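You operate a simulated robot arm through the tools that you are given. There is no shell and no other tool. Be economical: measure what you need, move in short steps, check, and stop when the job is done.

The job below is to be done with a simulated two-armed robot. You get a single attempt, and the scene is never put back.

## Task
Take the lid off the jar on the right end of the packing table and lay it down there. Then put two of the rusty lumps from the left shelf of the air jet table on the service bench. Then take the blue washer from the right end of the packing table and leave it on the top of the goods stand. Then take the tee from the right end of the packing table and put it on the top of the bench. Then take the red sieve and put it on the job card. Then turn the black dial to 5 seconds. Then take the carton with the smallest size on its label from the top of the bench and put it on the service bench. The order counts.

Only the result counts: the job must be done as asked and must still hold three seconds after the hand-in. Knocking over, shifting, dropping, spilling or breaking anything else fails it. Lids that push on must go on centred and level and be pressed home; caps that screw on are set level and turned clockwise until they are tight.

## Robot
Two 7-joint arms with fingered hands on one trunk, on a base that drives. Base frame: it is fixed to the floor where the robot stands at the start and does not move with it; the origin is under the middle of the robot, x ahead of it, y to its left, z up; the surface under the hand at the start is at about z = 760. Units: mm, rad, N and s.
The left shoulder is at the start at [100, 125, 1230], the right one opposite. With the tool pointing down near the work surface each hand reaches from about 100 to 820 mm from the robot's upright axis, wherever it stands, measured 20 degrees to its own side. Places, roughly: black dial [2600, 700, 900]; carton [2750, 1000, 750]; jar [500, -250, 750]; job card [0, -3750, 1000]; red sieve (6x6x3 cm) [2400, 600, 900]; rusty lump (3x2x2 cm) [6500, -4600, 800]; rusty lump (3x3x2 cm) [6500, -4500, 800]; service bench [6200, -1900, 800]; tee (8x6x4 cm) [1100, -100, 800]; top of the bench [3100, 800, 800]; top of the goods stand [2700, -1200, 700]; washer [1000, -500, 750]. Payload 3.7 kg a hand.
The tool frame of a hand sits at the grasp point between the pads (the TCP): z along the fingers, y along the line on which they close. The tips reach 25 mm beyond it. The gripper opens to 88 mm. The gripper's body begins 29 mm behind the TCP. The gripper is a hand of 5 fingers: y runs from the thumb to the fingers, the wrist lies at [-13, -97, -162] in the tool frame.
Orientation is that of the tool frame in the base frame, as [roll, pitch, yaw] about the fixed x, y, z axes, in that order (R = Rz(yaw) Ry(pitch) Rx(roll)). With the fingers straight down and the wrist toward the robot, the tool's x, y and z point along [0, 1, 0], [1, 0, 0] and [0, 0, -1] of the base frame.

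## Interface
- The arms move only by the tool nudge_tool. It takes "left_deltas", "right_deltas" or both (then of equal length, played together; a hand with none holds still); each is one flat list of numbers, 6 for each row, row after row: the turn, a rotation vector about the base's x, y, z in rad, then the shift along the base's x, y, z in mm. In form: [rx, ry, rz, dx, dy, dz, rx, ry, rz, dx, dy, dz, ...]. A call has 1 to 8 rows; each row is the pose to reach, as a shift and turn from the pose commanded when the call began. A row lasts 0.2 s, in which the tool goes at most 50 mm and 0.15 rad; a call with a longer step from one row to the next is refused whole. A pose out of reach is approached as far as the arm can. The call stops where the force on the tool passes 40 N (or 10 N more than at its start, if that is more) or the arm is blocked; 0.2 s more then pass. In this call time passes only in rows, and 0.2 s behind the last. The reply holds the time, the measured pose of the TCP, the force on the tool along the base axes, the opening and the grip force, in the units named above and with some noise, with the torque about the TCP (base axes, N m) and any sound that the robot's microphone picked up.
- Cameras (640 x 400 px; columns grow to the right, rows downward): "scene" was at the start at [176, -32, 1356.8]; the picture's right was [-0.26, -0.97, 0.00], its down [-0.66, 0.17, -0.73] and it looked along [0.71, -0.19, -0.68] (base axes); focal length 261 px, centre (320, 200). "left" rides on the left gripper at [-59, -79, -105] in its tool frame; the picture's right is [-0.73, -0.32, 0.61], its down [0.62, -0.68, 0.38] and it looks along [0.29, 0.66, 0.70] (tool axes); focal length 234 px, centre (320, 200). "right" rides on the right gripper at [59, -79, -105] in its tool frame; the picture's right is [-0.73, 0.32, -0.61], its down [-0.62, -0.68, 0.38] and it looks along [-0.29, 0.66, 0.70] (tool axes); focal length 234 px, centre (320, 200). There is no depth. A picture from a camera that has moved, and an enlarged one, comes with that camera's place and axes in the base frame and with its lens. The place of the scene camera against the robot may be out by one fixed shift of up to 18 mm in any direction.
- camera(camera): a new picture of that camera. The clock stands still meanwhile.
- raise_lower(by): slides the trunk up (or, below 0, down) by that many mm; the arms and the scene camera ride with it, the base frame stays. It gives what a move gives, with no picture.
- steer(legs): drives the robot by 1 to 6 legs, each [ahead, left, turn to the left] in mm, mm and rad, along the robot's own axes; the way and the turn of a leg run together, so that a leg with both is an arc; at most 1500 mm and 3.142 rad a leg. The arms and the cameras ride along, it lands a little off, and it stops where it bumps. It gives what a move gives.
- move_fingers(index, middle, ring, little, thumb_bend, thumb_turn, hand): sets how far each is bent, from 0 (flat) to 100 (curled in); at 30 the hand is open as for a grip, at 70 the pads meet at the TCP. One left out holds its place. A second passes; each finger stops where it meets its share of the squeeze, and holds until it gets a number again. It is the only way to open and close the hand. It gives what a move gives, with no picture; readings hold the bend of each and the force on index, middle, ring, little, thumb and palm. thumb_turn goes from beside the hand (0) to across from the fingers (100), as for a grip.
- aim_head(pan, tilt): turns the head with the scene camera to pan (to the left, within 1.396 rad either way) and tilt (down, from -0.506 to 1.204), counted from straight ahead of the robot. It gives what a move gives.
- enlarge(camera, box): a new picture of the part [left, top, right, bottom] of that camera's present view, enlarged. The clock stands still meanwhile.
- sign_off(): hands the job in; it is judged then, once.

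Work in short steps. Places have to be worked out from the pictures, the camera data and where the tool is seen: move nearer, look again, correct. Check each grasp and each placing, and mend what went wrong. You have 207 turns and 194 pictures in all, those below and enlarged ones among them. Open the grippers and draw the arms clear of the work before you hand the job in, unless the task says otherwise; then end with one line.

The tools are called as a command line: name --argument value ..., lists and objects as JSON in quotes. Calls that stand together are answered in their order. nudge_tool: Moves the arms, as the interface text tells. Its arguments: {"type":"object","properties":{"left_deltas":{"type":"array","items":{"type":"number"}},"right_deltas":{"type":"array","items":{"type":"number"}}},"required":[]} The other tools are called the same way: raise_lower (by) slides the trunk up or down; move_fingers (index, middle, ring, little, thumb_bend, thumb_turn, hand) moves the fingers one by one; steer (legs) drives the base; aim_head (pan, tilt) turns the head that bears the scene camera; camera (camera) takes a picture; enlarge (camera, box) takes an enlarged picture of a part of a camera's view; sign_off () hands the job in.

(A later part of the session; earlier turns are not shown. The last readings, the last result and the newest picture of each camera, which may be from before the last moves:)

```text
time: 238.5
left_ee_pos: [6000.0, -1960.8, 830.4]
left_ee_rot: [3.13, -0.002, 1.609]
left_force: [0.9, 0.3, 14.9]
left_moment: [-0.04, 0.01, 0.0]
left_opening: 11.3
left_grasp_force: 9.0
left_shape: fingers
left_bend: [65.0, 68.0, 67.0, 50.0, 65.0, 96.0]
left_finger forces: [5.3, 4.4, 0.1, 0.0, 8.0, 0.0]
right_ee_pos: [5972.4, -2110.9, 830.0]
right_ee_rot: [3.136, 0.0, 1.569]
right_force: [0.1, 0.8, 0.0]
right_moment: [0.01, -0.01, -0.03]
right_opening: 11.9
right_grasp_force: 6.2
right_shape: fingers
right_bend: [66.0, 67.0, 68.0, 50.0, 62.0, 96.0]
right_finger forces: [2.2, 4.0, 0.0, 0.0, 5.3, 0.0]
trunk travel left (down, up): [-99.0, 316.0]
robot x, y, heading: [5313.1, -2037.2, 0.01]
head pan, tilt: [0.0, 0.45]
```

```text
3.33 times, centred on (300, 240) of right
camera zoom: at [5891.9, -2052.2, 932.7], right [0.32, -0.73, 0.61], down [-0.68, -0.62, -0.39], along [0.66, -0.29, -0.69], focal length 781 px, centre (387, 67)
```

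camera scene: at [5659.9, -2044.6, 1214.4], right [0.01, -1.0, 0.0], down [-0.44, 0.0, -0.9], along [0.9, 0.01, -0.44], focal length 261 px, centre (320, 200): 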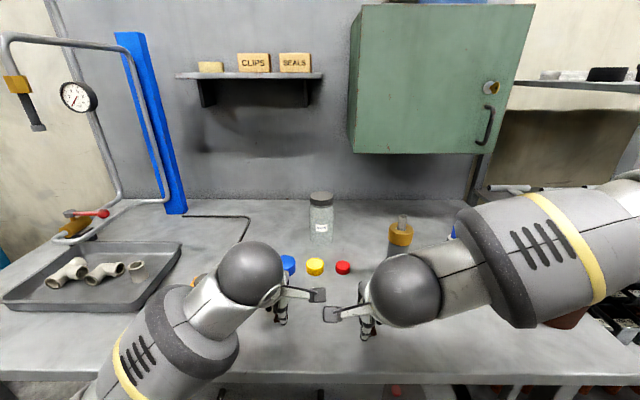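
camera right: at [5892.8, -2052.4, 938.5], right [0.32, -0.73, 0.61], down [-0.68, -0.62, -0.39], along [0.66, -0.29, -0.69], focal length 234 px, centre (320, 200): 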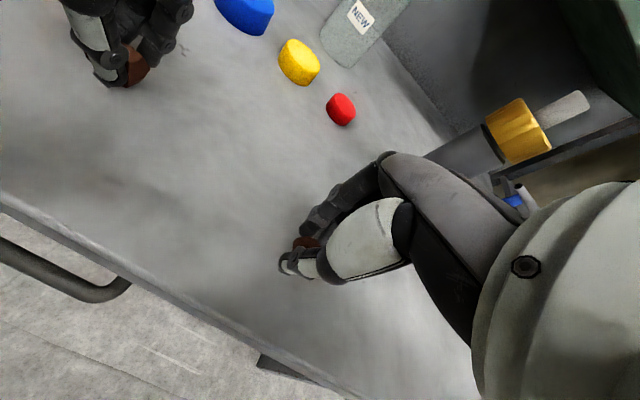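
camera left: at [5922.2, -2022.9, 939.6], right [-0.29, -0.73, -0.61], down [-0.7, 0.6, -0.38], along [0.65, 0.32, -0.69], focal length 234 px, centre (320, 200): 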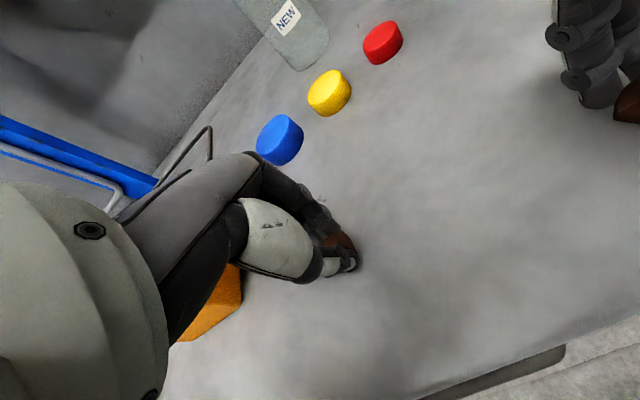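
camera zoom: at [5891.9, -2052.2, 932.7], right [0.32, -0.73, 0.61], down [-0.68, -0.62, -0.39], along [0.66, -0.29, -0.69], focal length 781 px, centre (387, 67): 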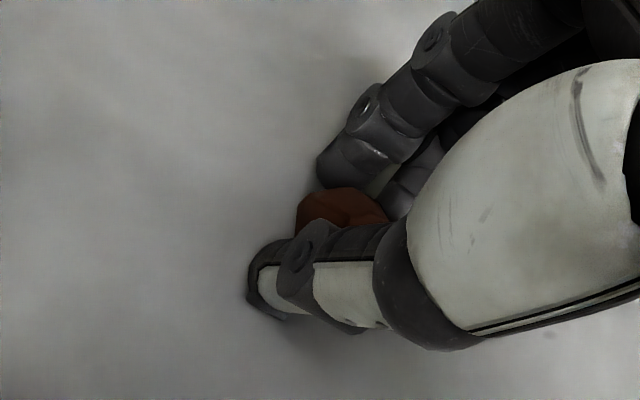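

Left lump is on the bench. Lower the right 3 mm more, then open both hands.

nudge_tool --right_deltas '[0, 0, 0, 0, 0, -3]'

move_fingers --hand "left" --index 48 --middle 48 --ring 48 --thumb_bend 48

move_fingers --hand "right" --index 48 --middle 48 --ring 48 --thumb_bend 48

nudge_tool --left_deltas '[0, 0, 0, 0, 0, 30, 0, 0, 0, 0, 0, 70, 0, 0, 0, -20, 0, 115, 0, 0, 0, -40, 0, 160]' --right_deltas '[0, 0, 0, 0, 0, 30, 0, 0, 0, 0, 0, 70, 0, 0, 0, -20, 0, 115, 0, 0, 0, -40, 0, 160]'

camera --camera "scene"

camera --camera "right"

```text
time: 238.9
left_ee_pos: [5997.4, -1960.4, 829.5]
left_ee_rot: [3.132, -0.003, 1.609]
left_force: [2.2, 0.4, 14.7]
left_moment: [0.0, -0.1, 0.02]
left_opening: 11.5
left_grasp_force: 8.5
left_shape: fingers
left_bend: [64.0, 68.0, 67.0, 50.0, 65.0, 96.0]
left_finger forces: [5.5, 5.7, 0.1, 0.0, 6.8, 0.0]
right_ee_pos: [5972.7, -2110.5, 827.7]
right_ee_rot: [3.131, -0.001, 1.567]
right_force: [0.0, -0.3, 8.0]
right_moment: [-0.01, 0.15, 0.01]
right_opening: 11.5
right_grasp_force: 8.7
right_shape: fingers
right_bend: [66.0, 67.0, 68.0, 50.0, 63.0, 96.0]
right_finger forces: [2.1, 4.9, 0.0, 0.0, 10.4, 0.0]
trunk travel left (down, up): [-99.0, 316.0]
robot x, y, heading: [5313.2, -2039.0, 0.008]
head pan, tilt: [0.0, 0.45]
```

```text
time: 239.9
left_ee_pos: [5998.1, -1960.0, 828.3]
left_ee_rot: [3.138, -0.006, 1.609]
left_force: [-2.0, -0.6, 5.6]
left_moment: [0.05, -0.1, -0.01]
left_opening: 45.6
left_grasp_force: 2.6
left_shape: fingers
left_bend: [48.0, 51.0, 48.0, 50.0, 48.0, 97.0]
left_finger forces: [0.1, 5.2, 0.0, 0.1, 0.1, 0.0]
right_ee_pos: [5972.2, -2110.1, 826.7]
right_ee_rot: [3.131, -0.002, 1.568]
right_force: [0.2, -0.6, 22.8]
right_moment: [0.11, 0.44, 0.05]
right_opening: 11.2
right_grasp_force: 16.8
right_shape: fingers
right_bend: [66.0, 67.0, 68.0, 50.0, 65.0, 96.0]
right_finger forces: [2.6, 5.4, 0.0, 0.0, 26.1, 0.0]
trunk travel left (down, up): [-99.0, 316.0]
robot x, y, heading: [5309.4, -2037.8, 0.005]
head pan, tilt: [0.0, 0.45]
```

```text
time: 240.9
left_ee_pos: [5998.3, -1959.4, 828.4]
left_ee_rot: [3.138, -0.005, 1.609]
left_force: [-2.3, -0.4, 3.8]
left_moment: [0.01, -0.05, 0.0]
left_opening: 45.6
left_grasp_force: 1.9
left_shape: fingers
left_bend: [48.0, 50.0, 48.0, 50.0, 48.0, 97.0]
left_finger forces: [0.0, 3.9, 0.1, 0.0, 0.0, 0.0]
right_ee_pos: [5971.6, -2110.2, 827.2]
right_ee_rot: [3.131, 0.001, 1.568]
right_force: [4.0, 1.1, 28.3]
right_moment: [0.12, 0.28, -0.07]
right_opening: 36.2
right_grasp_force: 14.3
right_shape: fingers
right_bend: [48.0, 51.0, 48.0, 50.0, 56.0, 97.0]
right_finger forces: [0.0, 6.8, 0.0, 0.1, 21.7, 0.1]
trunk travel left (down, up): [-99.0, 316.0]
robot x, y, heading: [5316.0, -2033.5, 0.008]
head pan, tilt: [0.0, 0.45]
```

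```text
time: 241.9
left_ee_pos: [5956.8, -1958.1, 989.0]
left_ee_rot: [3.138, -0.006, 1.608]
left_force: [-0.9, -0.1, -0.7]
left_moment: [0.0, -0.04, 0.02]
left_opening: 45.7
left_grasp_force: 0.0
left_shape: fingers
left_bend: [48.0, 48.0, 48.0, 50.0, 48.0, 97.0]
left_finger forces: [0.0, 0.0, 0.0, 0.1, 0.0, 0.1]
right_ee_pos: [5929.9, -2111.4, 986.8]
right_ee_rot: [3.136, 0.0, 1.568]
right_force: [0.8, -0.7, 0.0]
right_moment: [-0.01, -0.01, 0.0]
right_opening: 45.7
right_grasp_force: 0.0
right_shape: fingers
right_bend: [48.0, 48.0, 48.0, 50.0, 48.0, 97.0]
right_finger forces: [0.1, 0.0, 0.1, 0.0, 0.0, 0.0]
trunk travel left (down, up): [-99.0, 316.0]
robot x, y, heading: [5314.4, -2030.6, 0.007]
head pan, tilt: [0.0, 0.45]
```

```text
85 pictures are left
camera scene: at [5656.5, -2044.4, 1215.9], right [0.01, -1.0, 0.0], down [-0.43, 0.0, -0.9], along [0.9, 0.01, -0.43], focal length 261 px, centre (320, 200)
```

scene: 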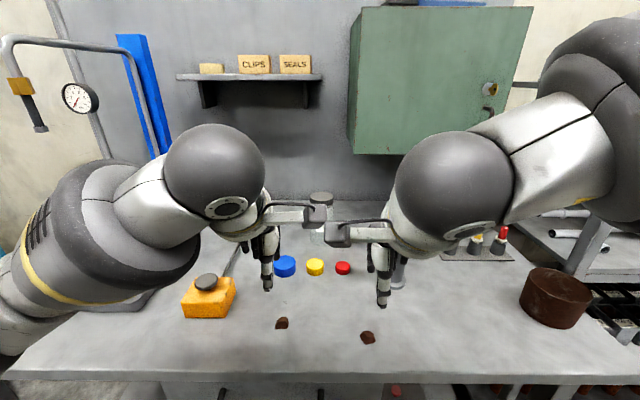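

```text
84 pictures are left
camera right: at [5849.9, -2052.3, 1091.6], right [0.32, -0.73, 0.61], down [-0.68, -0.62, -0.39], along [0.66, -0.29, -0.69], focal length 234 px, centre (320, 200)
```

right: 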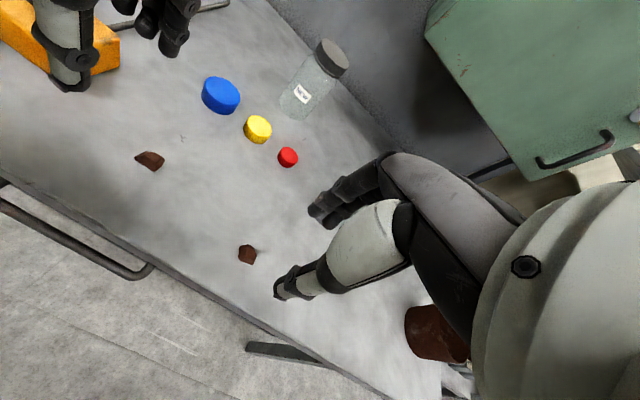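

Both lumps lie on the service bench. Next: blue washer. Raise the trunk, back out, turn around in the open floor and return to the far side of the packing table.

raise_lower --by 100

steer --legs '[[-900, 0, 0], [-200, 800, 0], [0, 0, 3.134], [650, -1150, 0], [1500, 0, 0]]'

aim_head --pan 0.0 --tilt 0.5

camera --camera "scene"

```text
time: 243.2
left_ee_pos: [5961.8, -1960.2, 1083.8]
left_ee_rot: [-3.14, -0.005, 1.607]
left_force: [0.1, 0.1, 0.2]
left_moment: [0.01, 0.04, 0.0]
left_opening: 45.6
left_grasp_force: 0.1
left_shape: fingers
left_bend: [48.0, 48.0, 48.0, 50.0, 48.0, 97.0]
left_finger forces: [0.0, 0.0, 0.0, 0.0, 0.0, 0.0]
right_ee_pos: [5934.8, -2110.9, 1082.3]
right_ee_rot: [3.139, 0.002, 1.569]
right_force: [-0.1, -0.5, -0.3]
right_moment: [0.01, 0.01, 0.01]
right_opening: 46.0
right_grasp_force: 0.0
right_shape: fingers
right_bend: [48.0, 48.0, 48.0, 50.0, 48.0, 97.0]
right_finger forces: [0.0, 0.0, 0.0, 0.1, 0.0, 0.1]
trunk travel left (down, up): [-199.0, 216.0]
robot x, y, heading: [5312.1, -2036.9, 0.005]
head pan, tilt: [0.0, 0.45]
```

```text
time: 279.1
left_ee_pos: [1424.1, -154.8, 1085.5]
left_ee_rot: [3.139, -0.005, -1.544]
left_force: [-0.7, -0.4, -0.1]
left_moment: [-0.02, 0.01, 0.0]
left_opening: 45.4
left_grasp_force: 0.1
left_shape: fingers
left_bend: [48.0, 48.0, 48.0, 50.0, 48.0, 97.0]
left_finger forces: [0.0, 0.1, 0.0, 0.0, 0.0, 0.0]
right_ee_pos: [1452.4, -6.8, 1085.4]
right_ee_rot: [3.14, 0.002, -1.586]
right_force: [-0.3, 0.2, -0.2]
right_moment: [-0.05, -0.01, 0.01]
right_opening: 45.7
right_grasp_force: 0.1
right_shape: fingers
right_bend: [48.0, 48.0, 48.0, 50.0, 48.0, 97.0]
right_finger forces: [0.0, 0.1, 0.0, 0.0, 0.1, 0.0]
trunk travel left (down, up): [-199.0, 216.0]
robot x, y, heading: [2069.1, -88.2, 3.138]
head pan, tilt: [0.0, 0.45]
```

```text
time: 279.8
left_ee_pos: [1424.7, -155.3, 1085.6]
left_ee_rot: [3.14, -0.006, -1.544]
left_force: [-0.3, -0.4, -0.1]
left_moment: [-0.03, 0.0, 0.01]
left_opening: 45.9
left_grasp_force: 0.1
left_shape: fingers
left_bend: [48.0, 48.0, 48.0, 50.0, 48.0, 97.0]
left_finger forces: [0.1, 0.0, 0.1, 0.0, 0.1, 0.0]
right_ee_pos: [1453.3, -6.1, 1083.1]
right_ee_rot: [3.138, 0.001, -1.584]
right_force: [-0.3, 0.5, 0.4]
right_moment: [-0.01, 0.01, 0.04]
right_opening: 45.8
right_grasp_force: 0.1
right_shape: fingers
right_bend: [48.0, 48.0, 48.0, 50.0, 48.0, 97.0]
right_finger forces: [0.0, 0.0, 0.1, 0.0, 0.0, 0.0]
trunk travel left (down, up): [-199.0, 216.0]
robot x, y, heading: [2066.7, -89.8, 3.135]
head pan, tilt: [0.0, 0.499]
```

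```text
83 pictures are left
camera scene: at [1820.8, -97.0, 1325.7], right [0.0, 1.0, 0.0], down [0.48, 0.0, -0.88], along [-0.88, 0.0, -0.48], focal length 261 px, centre (320, 200)
```

scene: 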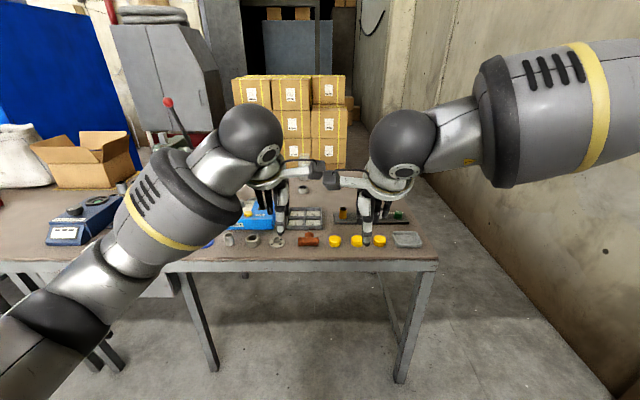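

I'm on the far side facing the table; its edge is x≈1173. Move closer and left so the washer is before the left hand.

steer --legs '[[300, 0, 0], [50, 310, 0]]'

aim_head --pan 0.1 --tilt 0.8

camera --camera "scene"

camera --camera "left"

```text
time: 284.7
left_ee_pos: [1071.7, -465.5, 1086.4]
left_ee_rot: [3.138, -0.006, -1.546]
left_force: [-0.7, -0.1, 1.4]
left_moment: [0.02, -0.01, 0.0]
left_opening: 45.9
left_grasp_force: 0.0
left_shape: fingers
left_bend: [48.0, 48.0, 48.0, 50.0, 48.0, 97.0]
left_finger forces: [0.0, 0.0, 0.1, 0.0, 0.0, 0.1]
right_ee_pos: [1101.3, -316.5, 1084.2]
right_ee_rot: [3.138, 0.001, -1.585]
right_force: [-0.2, 0.6, -0.4]
right_moment: [0.0, -0.02, -0.01]
right_opening: 45.7
right_grasp_force: 0.0
right_shape: fingers
right_bend: [48.0, 48.0, 48.0, 50.0, 48.0, 97.0]
right_finger forces: [0.0, 0.0, 0.1, 0.1, 0.0, 0.0]
trunk travel left (down, up): [-199.0, 216.0]
robot x, y, heading: [1714.8, -395.5, 3.138]
head pan, tilt: [0.0, 0.499]
```

```text
time: 285.5
left_ee_pos: [1073.7, -466.0, 1086.0]
left_ee_rot: [3.138, -0.004, -1.545]
left_force: [-0.1, -0.2, 0.6]
left_moment: [-0.03, 0.01, 0.03]
left_opening: 45.7
left_grasp_force: 0.1
left_shape: fingers
left_bend: [48.0, 48.0, 48.0, 50.0, 48.0, 97.0]
left_finger forces: [0.1, 0.0, 0.0, 0.1, 0.0, 0.0]
right_ee_pos: [1099.9, -316.0, 1084.6]
right_ee_rot: [3.138, 0.003, -1.586]
right_force: [-0.1, 0.8, -0.2]
right_moment: [0.0, -0.02, 0.02]
right_opening: 45.4
right_grasp_force: 0.0
right_shape: fingers
right_bend: [48.0, 48.0, 48.0, 50.0, 48.0, 97.0]
right_finger forces: [0.1, 0.0, 0.1, 0.0, 0.0, 0.1]
trunk travel left (down, up): [-199.0, 216.0]
robot x, y, heading: [1719.8, -393.6, 3.14]
head pan, tilt: [0.099, 0.799]
```

```text
82 pictures are left
camera scene: at [1480.7, -415.6, 1299.8], right [-0.1, 1.0, 0.0], down [0.71, 0.07, -0.7], along [-0.69, -0.07, -0.72], focal length 261 px, centre (320, 200)
```

scene: 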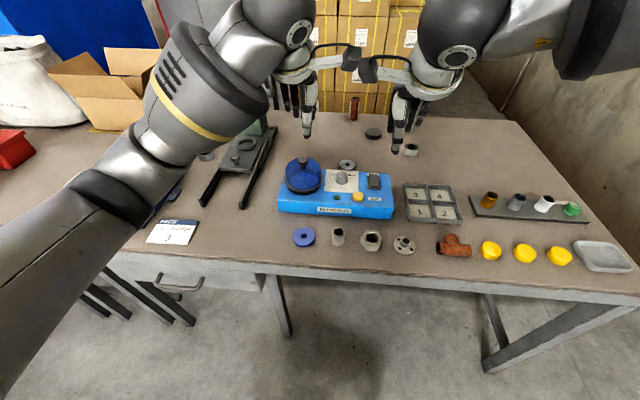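

```text
81 pictures are left
camera left: at [1150.7, -405.3, 1191.3], right [0.3, 0.73, -0.61], down [0.7, -0.61, -0.38], along [-0.65, -0.31, -0.69], focal length 234 px, centre (320, 200)
```

left: 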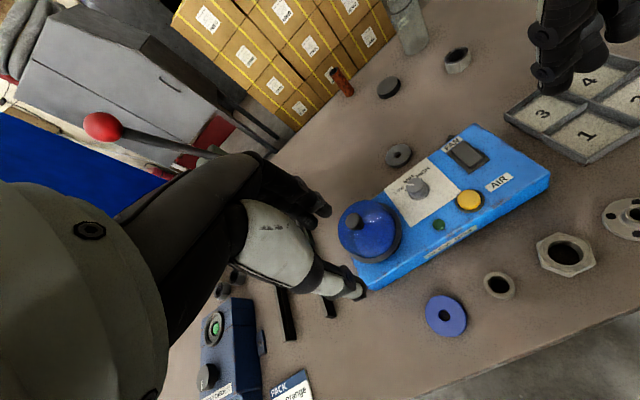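

Blue washer at about (1098, -485), ≈50 mm across. Pre-open the left hand to 40 and lower above it.

move_fingers --hand "left" --index 40 --middle 40 --ring 40 --little 40 --thumb_bend 40

nudge_tool --left_deltas '[0, 0, 0, 5, -4, -45, 0, 0, 0, 10, -8, -90, 0, 0, 0, 15, -12, -135, 0, 0, 0, 20, -16, -180, 0, 0, 0, 25, -20, -225]'

camera --camera "left"

enlarge --camera "scene" --box '[200, 130, 420, 270]'

```text
time: 286.5
left_ee_pos: [1073.3, -465.8, 1086.7]
left_ee_rot: [3.138, -0.006, -1.545]
left_force: [-0.4, -0.2, 0.1]
left_moment: [0.04, 0.0, 0.04]
left_opening: 63.3
left_grasp_force: 0.0
left_shape: fingers
left_bend: [40.0, 40.0, 40.0, 40.0, 40.0, 97.0]
left_finger forces: [0.0, 0.1, 0.0, 0.1, 0.0, 0.0]
right_ee_pos: [1101.0, -316.5, 1085.0]
right_ee_rot: [3.137, 0.002, -1.584]
right_force: [-0.1, -0.4, 0.1]
right_moment: [0.03, -0.01, -0.03]
right_opening: 45.8
right_grasp_force: 0.0
right_shape: fingers
right_bend: [48.0, 48.0, 48.0, 50.0, 48.0, 97.0]
right_finger forces: [0.1, 0.0, 0.0, 0.0, 0.1, 0.0]
trunk travel left (down, up): [-199.0, 216.0]
robot x, y, heading: [1715.4, -400.8, 3.138]
head pan, tilt: [0.099, 0.799]
```

```text
time: 287.7
left_ee_pos: [1098.1, -485.8, 861.3]
left_ee_rot: [3.138, -0.005, -1.544]
left_force: [0.1, -0.3, 0.1]
left_moment: [0.02, -0.01, -0.01]
left_opening: 63.0
left_grasp_force: 0.1
left_shape: fingers
left_bend: [40.0, 40.0, 40.0, 40.0, 40.0, 97.0]
left_finger forces: [0.1, 0.0, 0.1, 0.0, 0.0, 0.0]
right_ee_pos: [1100.0, -316.7, 1083.9]
right_ee_rot: [3.138, 0.002, -1.585]
right_force: [-0.3, 0.2, -0.3]
right_moment: [-0.03, 0.02, 0.03]
right_opening: 45.6
right_grasp_force: 0.0
right_shape: fingers
right_bend: [48.0, 48.0, 48.0, 50.0, 48.0, 97.0]
right_finger forces: [0.0, 0.1, 0.0, 0.0, 0.1, 0.0]
trunk travel left (down, up): [-199.0, 216.0]
robot x, y, heading: [1718.7, -395.1, 3.14]
head pan, tilt: [0.099, 0.799]
```

```text
80 pictures are left
camera left: at [1175.0, -425.2, 966.2], right [0.3, 0.73, -0.61], down [0.7, -0.61, -0.38], along [-0.65, -0.31, -0.69], focal length 234 px, centre (320, 200)
```

left: 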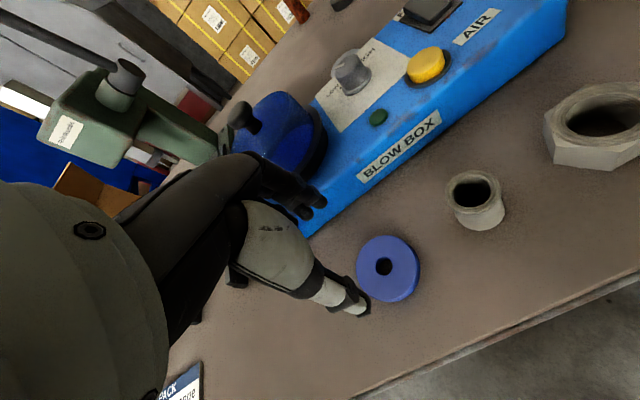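

```text
2.86 times, centred on (310, 200) of scene
camera zoom: at [1480.5, -415.7, 1299.7], right [-0.1, 1.0, 0.0], down [0.71, 0.07, -0.7], along [-0.69, -0.07, -0.72], focal length 746 px, centre (349, 200)
```

zoom: 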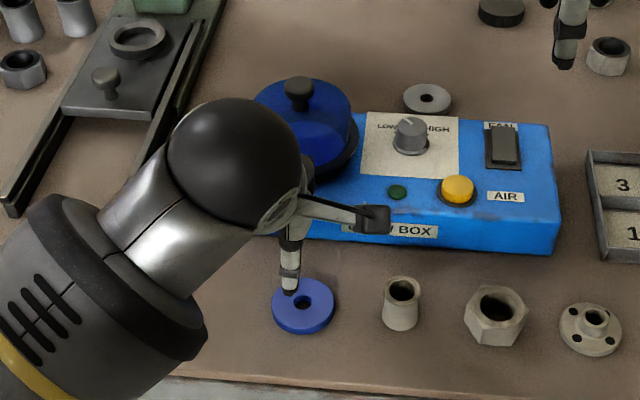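

Washer centre by the hand camera: (1102, -482), 52 mm wide. Open slightly more and descend.

move_fingers --hand "left" --index 36 --middle 36 --ring 36 --little 36 --thumb_bend 36

nudge_tool --left_deltas '[0, 0, 0, 4, 3, -30, 0, 0, 0, 4, 3, -50]'

camera --camera "left"

```text
time: 288.7
left_ee_pos: [1097.5, -485.4, 860.3]
left_ee_rot: [3.139, -0.004, -1.546]
left_force: [-0.7, -0.3, -0.1]
left_moment: [0.0, 0.0, -0.02]
left_opening: 71.6
left_grasp_force: 0.1
left_shape: fingers
left_bend: [36.0, 36.0, 36.0, 36.0, 36.0, 97.0]
left_finger forces: [0.0, 0.0, 0.1, 0.0, 0.0, 0.0]
right_ee_pos: [1101.5, -317.1, 1083.0]
right_ee_rot: [3.137, 0.002, -1.587]
right_force: [0.5, -0.2, 0.0]
right_moment: [-0.02, 0.01, 0.01]
right_opening: 45.7
right_grasp_force: 0.2
right_shape: fingers
right_bend: [48.0, 48.0, 48.0, 50.0, 48.0, 97.0]
right_finger forces: [0.1, 0.1, 0.0, 0.0, 0.0, 0.0]
trunk travel left (down, up): [-199.0, 216.0]
robot x, y, heading: [1717.3, -397.5, 3.139]
head pan, tilt: [0.099, 0.799]
```

```text
time: 289.3
left_ee_pos: [1100.7, -484.4, 811.4]
left_ee_rot: [3.139, -0.004, -1.544]
left_force: [-0.8, 0.5, 0.6]
left_moment: [-0.01, 0.02, -0.02]
left_opening: 71.6
left_grasp_force: 0.1
left_shape: fingers
left_bend: [36.0, 36.0, 36.0, 36.0, 36.0, 97.0]
left_finger forces: [0.0, 0.0, 0.1, 0.1, 0.0, 0.0]
right_ee_pos: [1101.7, -315.9, 1084.5]
right_ee_rot: [3.138, 0.001, -1.585]
right_force: [-0.4, -0.2, 0.1]
right_moment: [0.0, 0.02, 0.0]
right_opening: 45.6
right_grasp_force: 0.1
right_shape: fingers
right_bend: [48.0, 48.0, 48.0, 50.0, 48.0, 97.0]
right_finger forces: [0.1, 0.1, 0.0, 0.0, 0.0, 0.1]
trunk travel left (down, up): [-199.0, 216.0]
robot x, y, heading: [1720.4, -395.0, 3.141]
head pan, tilt: [0.099, 0.799]
```

```text
78 pictures are left
camera left: at [1178.6, -422.5, 916.4], right [0.3, 0.73, -0.61], down [0.7, -0.61, -0.38], along [-0.65, -0.31, -0.69], focal length 234 px, centre (320, 200)
```

left: 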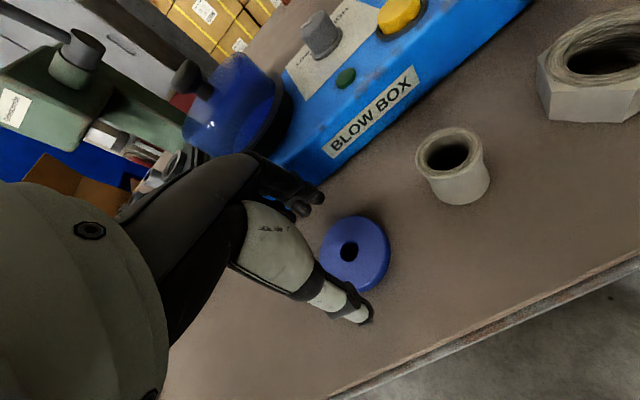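

Shift 4 mm and lower to the table.

nudge_tool --left_deltas '[0, 0, 0, 0, 4, -10, 0, 0, 0, 0, 4, -18, 0, 0, 0, 0, 4, -23]'

move_fingers --hand "left" --index 44 --middle 44 --ring 44 --little 44 --thumb_bend 44

camera --camera "left"

```text
time: 290.1
left_ee_pos: [1102.5, -480.0, 786.9]
left_ee_rot: [3.137, -0.005, -1.544]
left_force: [-0.7, -1.0, 0.3]
left_moment: [0.03, -0.01, -0.02]
left_opening: 71.8
left_grasp_force: 0.1
left_shape: fingers
left_bend: [36.0, 36.0, 36.0, 36.0, 36.0, 97.0]
left_finger forces: [0.0, 0.1, 0.0, 0.1, 0.0, 0.0]
right_ee_pos: [1101.2, -316.6, 1083.9]
right_ee_rot: [3.138, 0.002, -1.583]
right_force: [-0.5, 0.1, 1.3]
right_moment: [0.04, -0.03, 0.02]
right_opening: 45.8
right_grasp_force: 0.1
right_shape: fingers
right_bend: [48.0, 48.0, 48.0, 50.0, 48.0, 97.0]
right_finger forces: [0.1, 0.0, 0.1, 0.0, 0.0, 0.0]
trunk travel left (down, up): [-199.0, 216.0]
robot x, y, heading: [1720.1, -395.2, 3.137]
head pan, tilt: [0.099, 0.799]
```

```text
time: 291.1
left_ee_pos: [1102.8, -480.2, 788.7]
left_ee_rot: [3.138, -0.005, -1.545]
left_force: [-0.6, 0.3, 3.7]
left_moment: [-0.05, 0.18, 0.0]
left_opening: 55.4
left_grasp_force: 1.7
left_shape: fingers
left_bend: [44.0, 42.0, 44.0, 44.0, 44.0, 97.0]
left_finger forces: [0.1, 3.6, 0.0, 0.0, 0.1, 0.0]
right_ee_pos: [1100.8, -317.0, 1084.6]
right_ee_rot: [3.136, 0.001, -1.586]
right_force: [-1.1, 0.4, -0.1]
right_moment: [0.01, -0.01, -0.01]
right_opening: 45.6
right_grasp_force: 0.1
right_shape: fingers
right_bend: [48.0, 48.0, 48.0, 50.0, 48.0, 97.0]
right_finger forces: [0.0, 0.0, 0.1, 0.0, 0.0, 0.0]
trunk travel left (down, up): [-199.0, 216.0]
robot x, y, heading: [1722.3, -397.8, 3.134]
head pan, tilt: [0.099, 0.799]
```

```text
77 pictures are left
camera left: at [1179.5, -418.4, 893.8], right [0.3, 0.73, -0.61], down [0.7, -0.61, -0.38], along [-0.65, -0.31, -0.69], focal length 234 px, centre (320, 200)
```

left: 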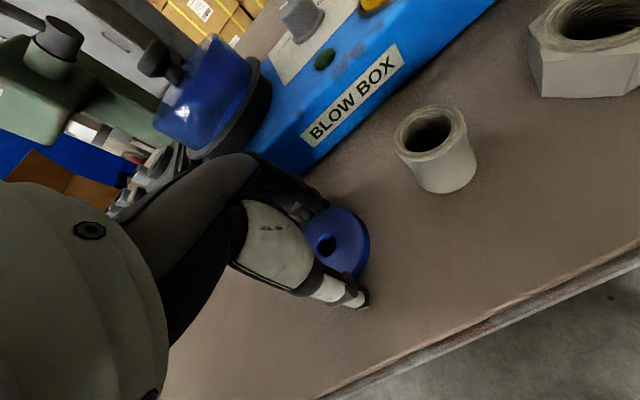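

Good alignment. Close further in stages.

move_fingers --hand "left" --index 49 --middle 49 --ring 49 --little 44 --thumb_bend 49

move_fingers --hand "left" --index 53 --middle 53 --ring 53 --thumb_bend 53

camera --camera "left"

```text
time: 292.1
left_ee_pos: [1102.2, -480.2, 788.2]
left_ee_rot: [3.136, -0.006, -1.543]
left_force: [-2.6, -0.6, 7.1]
left_moment: [-0.03, 0.29, -0.04]
left_opening: 45.5
left_grasp_force: 4.1
left_shape: fingers
left_bend: [48.0, 45.0, 49.0, 44.0, 48.0, 97.0]
left_finger forces: [0.4, 7.4, 0.0, 0.0, 0.2, 0.0]
right_ee_pos: [1102.5, -316.3, 1085.6]
right_ee_rot: [3.138, 0.002, -1.584]
right_force: [0.8, -0.3, -0.1]
right_moment: [-0.01, 0.01, 0.0]
right_opening: 45.7
right_grasp_force: 0.2
right_shape: fingers
right_bend: [48.0, 48.0, 48.0, 50.0, 48.0, 97.0]
right_finger forces: [0.0, 0.1, 0.0, 0.0, 0.0, 0.0]
trunk travel left (down, up): [-199.0, 216.0]
robot x, y, heading: [1715.9, -397.5, 3.138]
head pan, tilt: [0.099, 0.799]
```

```text
time: 293.1
left_ee_pos: [1103.1, -479.7, 788.8]
left_ee_rot: [3.138, -0.004, -1.546]
left_force: [-4.0, -0.4, 10.2]
left_moment: [-0.08, 0.44, -0.08]
left_opening: 43.3
left_grasp_force: 7.8
left_shape: fingers
left_bend: [49.0, 47.0, 53.0, 44.0, 50.0, 97.0]
left_finger forces: [1.9, 11.0, 0.1, 0.0, 2.2, 0.0]
right_ee_pos: [1102.0, -317.4, 1084.9]
right_ee_rot: [3.136, 0.001, -1.585]
right_force: [0.5, 0.7, -1.1]
right_moment: [-0.02, 0.04, 0.01]
right_opening: 45.8
right_grasp_force: 0.1
right_shape: fingers
right_bend: [48.0, 48.0, 48.0, 50.0, 48.0, 97.0]
right_finger forces: [0.1, 0.0, 0.0, 0.0, 0.1, 0.0]
trunk travel left (down, up): [-199.0, 216.0]
robot x, y, heading: [1720.2, -398.5, 3.134]
head pan, tilt: [0.099, 0.799]
```

```text
76 pictures are left
camera left: at [1179.7, -418.3, 894.2], right [0.3, 0.73, -0.61], down [0.7, -0.61, -0.38], along [-0.65, -0.31, -0.69], focal length 234 px, centre (320, 200)
```

left: 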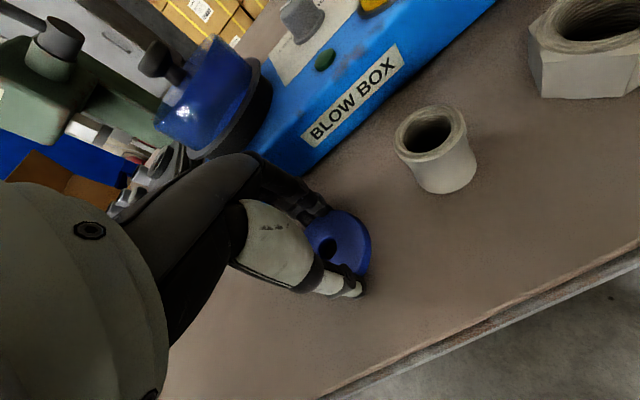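

The middle finger presses on the table and the washer sits slightly to the index side. Loosen, shift 4 mm, rise 1.5 mm, regrip.

move_fingers --hand "left" --index 43 --middle 43 --ring 43 --thumb_bend 43

nudge_tool --left_deltas '[0, 0, 0, 0, 5, 2.5]'

move_fingers --hand "left" --index 50 --middle 50 --ring 50 --thumb_bend 50

move_fingers --hand "left" --index 56 --middle 56 --ring 50 --thumb_bend 56

camera --camera "left"

```text
time: 294.1
left_ee_pos: [1102.5, -480.6, 788.1]
left_ee_rot: [3.14, -0.006, -1.545]
left_force: [1.7, -0.3, 6.7]
left_moment: [-0.06, 0.17, 0.03]
left_opening: 56.5
left_grasp_force: 2.8
left_shape: fingers
left_bend: [43.0, 44.0, 43.0, 44.0, 43.0, 97.0]
left_finger forces: [0.1, 5.6, 0.1, 0.0, 0.1, 0.1]
right_ee_pos: [1101.8, -316.4, 1084.2]
right_ee_rot: [3.136, 0.002, -1.583]
right_force: [0.5, 0.2, -0.2]
right_moment: [-0.04, 0.01, 0.05]
right_opening: 45.6
right_grasp_force: 0.1
right_shape: fingers
right_bend: [48.0, 48.0, 48.0, 50.0, 48.0, 97.0]
right_finger forces: [0.0, 0.0, 0.0, 0.0, 0.0, 0.0]
trunk travel left (down, up): [-199.0, 216.0]
robot x, y, heading: [1718.2, -401.1, 3.139]
head pan, tilt: [0.099, 0.799]
```

```text
time: 294.5
left_ee_pos: [1102.4, -475.0, 789.1]
left_ee_rot: [3.141, -0.005, -1.545]
left_force: [0.2, 0.2, 0.0]
left_moment: [-0.02, 0.0, -0.01]
left_opening: 56.6
left_grasp_force: 0.0
left_shape: fingers
left_bend: [43.0, 43.0, 43.0, 44.0, 43.0, 97.0]
left_finger forces: [0.0, 0.0, 0.0, 0.1, 0.0, 0.1]
right_ee_pos: [1100.4, -317.3, 1084.3]
right_ee_rot: [3.139, 0.001, -1.585]
right_force: [0.5, -0.5, -0.4]
right_moment: [0.0, 0.02, 0.0]
right_opening: 45.7
right_grasp_force: 0.1
right_shape: fingers
right_bend: [48.0, 48.0, 48.0, 50.0, 48.0, 97.0]
right_finger forces: [0.0, 0.1, 0.0, 0.0, 0.0, 0.1]
trunk travel left (down, up): [-199.0, 216.0]
robot x, y, heading: [1716.9, -397.2, 3.138]
head pan, tilt: [0.099, 0.799]
```

```text
time: 295.5
left_ee_pos: [1101.8, -474.9, 789.2]
left_ee_rot: [3.14, -0.003, -1.543]
left_force: [-0.2, 0.1, -0.7]
left_moment: [0.02, -0.02, -0.01]
left_opening: 44.4
left_grasp_force: 1.8
left_shape: fingers
left_bend: [50.0, 48.0, 50.0, 44.0, 48.0, 97.0]
left_finger forces: [0.0, 1.1, 0.0, 0.1, 1.3, 0.1]
right_ee_pos: [1101.4, -316.4, 1084.2]
right_ee_rot: [3.137, 0.002, -1.584]
right_force: [0.4, -0.7, 0.2]
right_moment: [-0.01, 0.0, -0.04]
right_opening: 45.6
right_grasp_force: 0.1
right_shape: fingers
right_bend: [48.0, 48.0, 48.0, 50.0, 48.0, 97.0]
right_finger forces: [0.1, 0.0, 0.0, 0.0, 0.0, 0.1]
trunk travel left (down, up): [-199.0, 216.0]
robot x, y, heading: [1717.8, -399.4, 3.137]
head pan, tilt: [0.099, 0.799]
```

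```text
time: 296.5
left_ee_pos: [1102.0, -474.2, 789.9]
left_ee_rot: [3.139, -0.007, -1.546]
left_force: [0.6, 0.3, -0.2]
left_moment: [-0.01, -0.01, -0.01]
left_opening: 39.9
left_grasp_force: 4.3
left_shape: fingers
left_bend: [53.0, 51.0, 50.0, 44.0, 49.0, 97.0]
left_finger forces: [1.4, 3.2, 0.1, 0.1, 4.9, 0.0]
right_ee_pos: [1101.4, -316.5, 1084.7]
right_ee_rot: [3.139, 0.002, -1.587]
right_force: [-0.1, -1.2, -0.2]
right_moment: [-0.01, -0.02, 0.04]
right_opening: 45.6
right_grasp_force: 0.0
right_shape: fingers
right_bend: [48.0, 48.0, 48.0, 50.0, 48.0, 97.0]
right_finger forces: [0.0, 0.0, 0.1, 0.1, 0.0, 0.0]
trunk travel left (down, up): [-199.0, 216.0]
robot x, y, heading: [1720.9, -400.3, 3.136]
head pan, tilt: [0.099, 0.799]
```

```text
75 pictures are left
camera left: at [1179.5, -413.3, 895.7], right [0.3, 0.73, -0.61], down [0.7, -0.61, -0.38], along [-0.65, -0.31, -0.69], focal length 234 px, centre (320, 200)
```

left: 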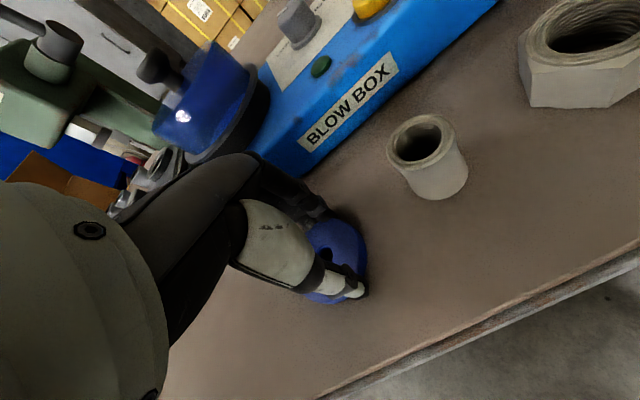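

Zoom to see how the washer sits in the fingers.

enlarge --camera "left" --box '[260, 180, 420, 320]'

enlarge --camera "scene" --box '[240, 180, 380, 270]'

```text
2.86 times, centred on (340, 250) of left
camera zoom: at [1179.5, -413.3, 895.7], right [0.3, 0.73, -0.61], down [0.7, -0.61, -0.38], along [-0.65, -0.31, -0.69], focal length 669 px, centre (263, 57)
```

zoom: 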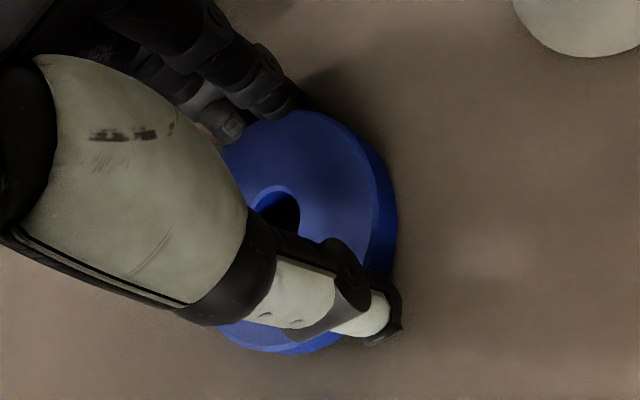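

```text
4.44 times, centred on (310, 225) of scene
camera zoom: at [1480.7, -415.6, 1299.8], right [-0.1, 1.0, 0.0], down [0.71, 0.07, -0.7], along [-0.69, -0.07, -0.72], focal length 1160 px, centre (364, 89)
```

zoom: 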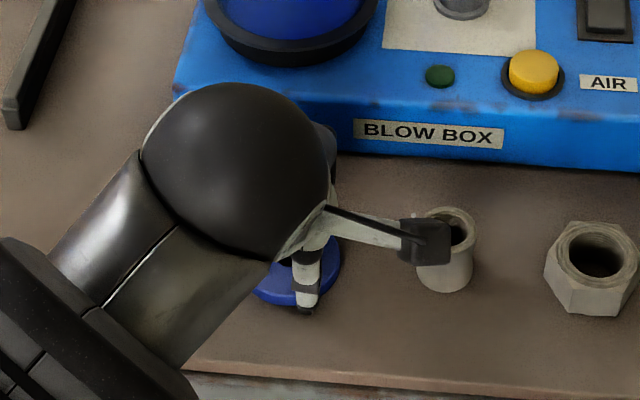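

The pinch line lies to the +y side of the washer's centre (centre now ≈(1101, -483)). Loosen, shift 12 mm to −y, and close again.

move_fingers --hand "left" --index 40 --middle 40 --ring 40 --thumb_bend 40

nudge_tool --left_deltas '[0, 0, 0, 0, -12, 0]'

move_fingers --hand "left" --index 48 --middle 48 --ring 48 --thumb_bend 48

enlarge --camera "left" --box '[260, 180, 420, 320]'

```text
time: 297.5
left_ee_pos: [1101.7, -475.1, 790.1]
left_ee_rot: [3.138, -0.006, -1.543]
left_force: [0.0, 0.3, -0.8]
left_moment: [-0.01, -0.02, -0.02]
left_opening: 62.8
left_grasp_force: 0.0
left_shape: fingers
left_bend: [40.0, 40.0, 40.0, 44.0, 40.0, 97.0]
left_finger forces: [0.0, 0.0, 0.1, 0.0, 0.0, 0.0]
right_ee_pos: [1100.5, -317.0, 1083.7]
right_ee_rot: [3.138, 0.002, -1.584]
right_force: [0.6, -0.1, 0.6]
right_moment: [-0.02, -0.04, 0.01]
right_opening: 45.6
right_grasp_force: 0.0
right_shape: fingers
right_bend: [48.0, 48.0, 48.0, 50.0, 48.0, 97.0]
right_finger forces: [0.0, 0.0, 0.1, 0.0, 0.1, 0.0]
trunk travel left (down, up): [-199.0, 216.0]
robot x, y, heading: [1722.1, -397.9, 3.139]
head pan, tilt: [0.099, 0.799]
```

```text
time: 297.9
left_ee_pos: [1101.3, -487.0, 790.3]
left_ee_rot: [3.14, -0.003, -1.546]
left_force: [0.3, -0.4, -0.4]
left_moment: [0.01, 0.01, -0.03]
left_opening: 63.3
left_grasp_force: 0.1
left_shape: fingers
left_bend: [40.0, 40.0, 40.0, 44.0, 40.0, 97.0]
left_finger forces: [0.0, 0.1, 0.0, 0.0, 0.0, 0.1]
right_ee_pos: [1101.4, -317.6, 1084.1]
right_ee_rot: [3.139, 0.002, -1.586]
right_force: [0.3, -1.0, -0.3]
right_moment: [0.01, -0.03, -0.04]
right_opening: 45.8
right_grasp_force: 0.0
right_shape: fingers
right_bend: [48.0, 48.0, 48.0, 50.0, 48.0, 97.0]
right_finger forces: [0.1, 0.0, 0.0, 0.0, 0.0, 0.0]
trunk travel left (down, up): [-199.0, 216.0]
robot x, y, heading: [1720.9, -398.5, 3.136]
head pan, tilt: [0.099, 0.799]
```

```text
time: 298.9
left_ee_pos: [1102.1, -485.7, 790.1]
left_ee_rot: [3.139, -0.006, -1.545]
left_force: [0.5, -1.2, -0.8]
left_moment: [-0.02, 0.05, -0.01]
left_opening: 47.8
left_grasp_force: 0.3
left_shape: fingers
left_bend: [47.0, 48.0, 48.0, 44.0, 47.0, 97.0]
left_finger forces: [0.3, 0.1, 0.0, 0.1, 0.2, 0.0]
right_ee_pos: [1101.6, -315.3, 1084.7]
right_ee_rot: [3.138, 0.001, -1.584]
right_force: [-0.3, -0.6, 0.0]
right_moment: [0.01, -0.04, 0.02]
right_opening: 45.9
right_grasp_force: 0.0
right_shape: fingers
right_bend: [48.0, 48.0, 48.0, 50.0, 48.0, 97.0]
right_finger forces: [0.1, 0.0, 0.1, 0.1, 0.1, 0.0]
trunk travel left (down, up): [-199.0, 216.0]
robot x, y, heading: [1719.4, -397.7, 3.14]
head pan, tilt: [0.099, 0.799]
```

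```text
2.86 times, centred on (340, 250) of left
camera zoom: at [1179.6, -425.2, 895.8], right [0.3, 0.73, -0.61], down [0.7, -0.61, -0.38], along [-0.65, -0.31, -0.69], focal length 669 px, centre (263, 57)
```

zoom: 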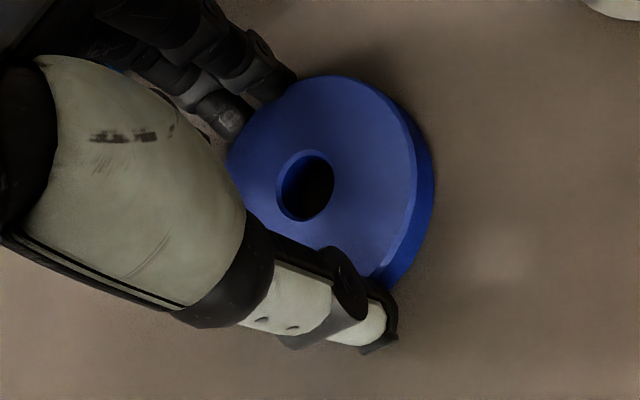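

Now nicely centred. Tighten in stages.

move_fingers --hand "left" --index 51 --middle 52 --ring 48 --thumb_bend 51

move_fingers --hand "left" --index 56 --middle 57 --thumb_bend 56

nudge_tool --left_deltas '[0, 0, 0, 0, 0, 10, 0, 0, 0, 0, 0, 30]'

camera --camera "left"

```text
time: 299.9
left_ee_pos: [1102.0, -486.4, 791.0]
left_ee_rot: [3.14, -0.005, -1.544]
left_force: [0.4, -0.2, 0.4]
left_moment: [0.04, 0.01, 0.03]
left_opening: 46.0
left_grasp_force: 1.7
left_shape: fingers
left_bend: [49.0, 51.0, 48.0, 44.0, 48.0, 97.0]
left_finger forces: [1.3, 0.9, 0.0, 0.0, 2.2, 0.0]
right_ee_pos: [1101.7, -316.5, 1084.5]
right_ee_rot: [3.138, 0.003, -1.585]
right_force: [-0.9, -1.0, -0.5]
right_moment: [0.0, 0.02, 0.01]
right_opening: 46.0
right_grasp_force: 0.1
right_shape: fingers
right_bend: [48.0, 48.0, 48.0, 50.0, 48.0, 97.0]
right_finger forces: [0.0, 0.0, 0.0, 0.1, 0.1, 0.0]
trunk travel left (down, up): [-199.0, 216.0]
robot x, y, heading: [1720.2, -397.9, 3.14]
head pan, tilt: [0.099, 0.799]
```

```text
time: 300.9
left_ee_pos: [1101.9, -486.0, 790.8]
left_ee_rot: [3.138, -0.006, -1.546]
left_force: [1.1, -0.4, 0.2]
left_moment: [0.0, -0.01, 0.0]
left_opening: 44.7
left_grasp_force: 4.4
left_shape: fingers
left_bend: [50.0, 53.0, 48.0, 44.0, 48.0, 97.0]
left_finger forces: [3.2, 2.1, 0.1, 0.1, 5.3, 0.0]
right_ee_pos: [1100.9, -317.1, 1084.3]
right_ee_rot: [3.139, 0.002, -1.585]
right_force: [-0.1, 0.4, 0.2]
right_moment: [0.01, -0.01, 0.02]
right_opening: 46.0
right_grasp_force: 0.1
right_shape: fingers
right_bend: [48.0, 48.0, 48.0, 50.0, 48.0, 97.0]
right_finger forces: [0.1, 0.0, 0.1, 0.0, 0.1, 0.1]
trunk travel left (down, up): [-199.0, 216.0]
robot x, y, heading: [1721.4, -397.0, 3.143]
head pan, tilt: [0.099, 0.799]
```

```text
time: 301.5
left_ee_pos: [1102.8, -487.0, 820.1]
left_ee_rot: [3.139, -0.006, -1.544]
left_force: [-1.1, 0.0, -0.2]
left_moment: [0.0, 0.02, 0.01]
left_opening: 44.4
left_grasp_force: 5.3
left_shape: fingers
left_bend: [50.0, 53.0, 48.0, 44.0, 48.0, 97.0]
left_finger forces: [3.1, 2.1, 0.0, 0.0, 5.4, 0.0]
right_ee_pos: [1101.4, -315.4, 1084.8]
right_ee_rot: [3.135, 0.001, -1.583]
right_force: [0.1, 0.1, 0.2]
right_moment: [-0.02, 0.05, -0.01]
right_opening: 45.4
right_grasp_force: 0.2
right_shape: fingers
right_bend: [48.0, 48.0, 48.0, 50.0, 48.0, 97.0]
right_finger forces: [0.0, 0.0, 0.1, 0.0, 0.1, 0.0]
trunk travel left (down, up): [-199.0, 216.0]
robot x, y, heading: [1719.7, -397.9, 3.137]
head pan, tilt: [0.099, 0.799]
```

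```text
71 pictures are left
camera left: at [1179.5, -425.0, 925.5], right [0.3, 0.73, -0.61], down [0.7, -0.61, -0.38], along [-0.65, -0.31, -0.69], focal length 234 px, centre (320, 200)
```

left: 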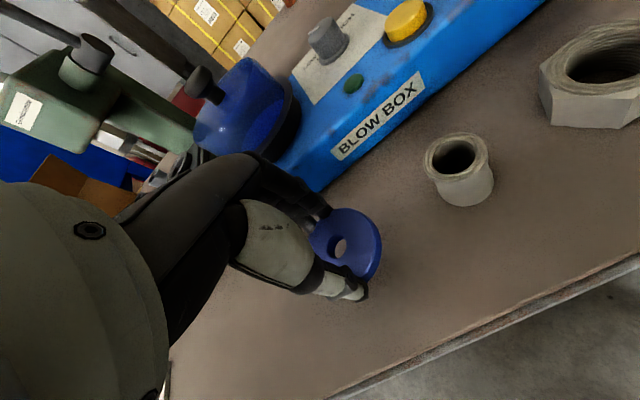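

Washer is held. Firm up slightly, raise it, back off, turn right about and face the goods stand.

move_fingers --hand "left" --index 58 --middle 60 --thumb_bend 58

nudge_tool --left_deltas '[0, 0, 0, 0, 5, 40, 0, 0, 0, 5, 10, 85, 0, 0, 0, 10, 15, 130, 0, 0, 0, 15, 15, 175, 0, 0, 0, 20, 15, 220]'

steer --legs '[[-130, 0, 0], [0, 0, -3.139], [0, -800, 0]]'

aim_head --pan 0 --tilt 0.7

camera --camera "scene"

```text
time: 302.5
left_ee_pos: [1102.4, -486.0, 819.8]
left_ee_rot: [3.141, -0.005, -1.546]
left_force: [0.8, -0.2, 0.1]
left_moment: [-0.04, 0.01, 0.01]
left_opening: 44.4
left_grasp_force: 6.5
left_shape: fingers
left_bend: [51.0, 55.0, 48.0, 44.0, 48.0, 97.0]
left_finger forces: [3.2, 3.4, 0.0, 0.0, 6.7, 0.0]
right_ee_pos: [1100.3, -316.6, 1084.3]
right_ee_rot: [3.138, 0.002, -1.585]
right_force: [-0.3, 0.1, -1.1]
right_moment: [0.01, 0.02, 0.01]
right_opening: 45.9
right_grasp_force: 0.1
right_shape: fingers
right_bend: [48.0, 48.0, 48.0, 50.0, 48.0, 97.0]
right_finger forces: [0.0, 0.1, 0.0, 0.0, 0.1, 0.0]
trunk travel left (down, up): [-199.0, 216.0]
robot x, y, heading: [1719.6, -397.4, 3.138]
head pan, tilt: [0.099, 0.799]
```

```text
time: 303.7
left_ee_pos: [1123.7, -470.3, 1042.2]
left_ee_rot: [3.137, -0.008, -1.544]
left_force: [0.7, -0.3, -1.1]
left_moment: [-0.01, 0.02, 0.0]
left_opening: 44.3
left_grasp_force: 5.8
left_shape: fingers
left_bend: [51.0, 55.0, 48.0, 44.0, 48.0, 97.0]
left_finger forces: [3.0, 3.3, 0.1, 0.0, 6.4, 0.1]
right_ee_pos: [1101.4, -314.8, 1085.1]
right_ee_rot: [3.137, -0.001, -1.588]
right_force: [-0.6, 0.4, 0.7]
right_moment: [-0.04, 0.01, -0.01]
right_opening: 45.7
right_grasp_force: 0.1
right_shape: fingers
right_bend: [48.0, 48.0, 48.0, 50.0, 48.0, 97.0]
right_finger forces: [0.0, 0.0, 0.0, 0.0, 0.0, 0.0]
trunk travel left (down, up): [-199.0, 216.0]
robot x, y, heading: [1719.3, -397.1, 3.138]
head pan, tilt: [0.099, 0.799]
```

```text
time: 319.4
left_ee_pos: [2441.2, -1121.5, 1042.1]
left_ee_rot: [3.138, -0.005, 1.595]
left_force: [0.1, -0.1, -0.1]
left_moment: [-0.01, 0.0, 0.01]
left_opening: 43.5
left_grasp_force: 6.4
left_shape: fingers
left_bend: [52.0, 56.0, 48.0, 44.0, 49.0, 97.0]
left_finger forces: [2.8, 3.1, 0.1, 0.1, 5.8, 0.1]
right_ee_pos: [2459.4, -1277.0, 1084.4]
right_ee_rot: [3.137, 0.003, 1.553]
right_force: [0.6, -0.8, 0.1]
right_moment: [0.03, -0.01, 0.01]
right_opening: 45.7
right_grasp_force: 0.0
right_shape: fingers
right_bend: [48.0, 48.0, 48.0, 50.0, 48.0, 97.0]
right_finger forces: [0.1, 0.0, 0.1, 0.0, 0.1, 0.0]
trunk travel left (down, up): [-199.0, 216.0]
robot x, y, heading: [1845.1, -1192.9, -0.004]
head pan, tilt: [0.099, 0.799]
```

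```text
time: 320.0
left_ee_pos: [2440.7, -1123.0, 1042.3]
left_ee_rot: [3.138, -0.004, 1.593]
left_force: [0.1, 0.4, -0.3]
left_moment: [0.02, 0.03, 0.02]
left_opening: 43.5
left_grasp_force: 5.7
left_shape: fingers
left_bend: [52.0, 56.0, 48.0, 44.0, 49.0, 97.0]
left_finger forces: [2.8, 3.1, 0.0, 0.1, 5.8, 0.0]
right_ee_pos: [2460.9, -1276.1, 1083.7]
right_ee_rot: [3.137, 0.002, 1.556]
right_force: [-0.3, -0.9, 0.0]
right_moment: [-0.01, -0.06, -0.01]
right_opening: 45.8
right_grasp_force: 0.1
right_shape: fingers
right_bend: [48.0, 48.0, 48.0, 50.0, 48.0, 97.0]
right_finger forces: [0.0, 0.0, 0.0, 0.0, 0.1, 0.0]
trunk travel left (down, up): [-199.0, 216.0]
robot x, y, heading: [1844.5, -1189.8, -0.011]
head pan, tilt: [0.0, 0.7]
```

```text
70 pictures are left
camera scene: at [2072.7, -1205.8, 1308.0], right [-0.01, -1.0, 0.0], down [-0.64, 0.0, -0.76], along [0.76, -0.01, -0.64], focal length 261 px, centre (320, 200)
```

scene: 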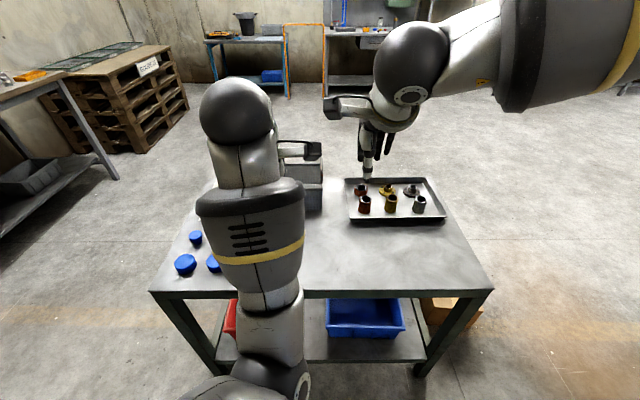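

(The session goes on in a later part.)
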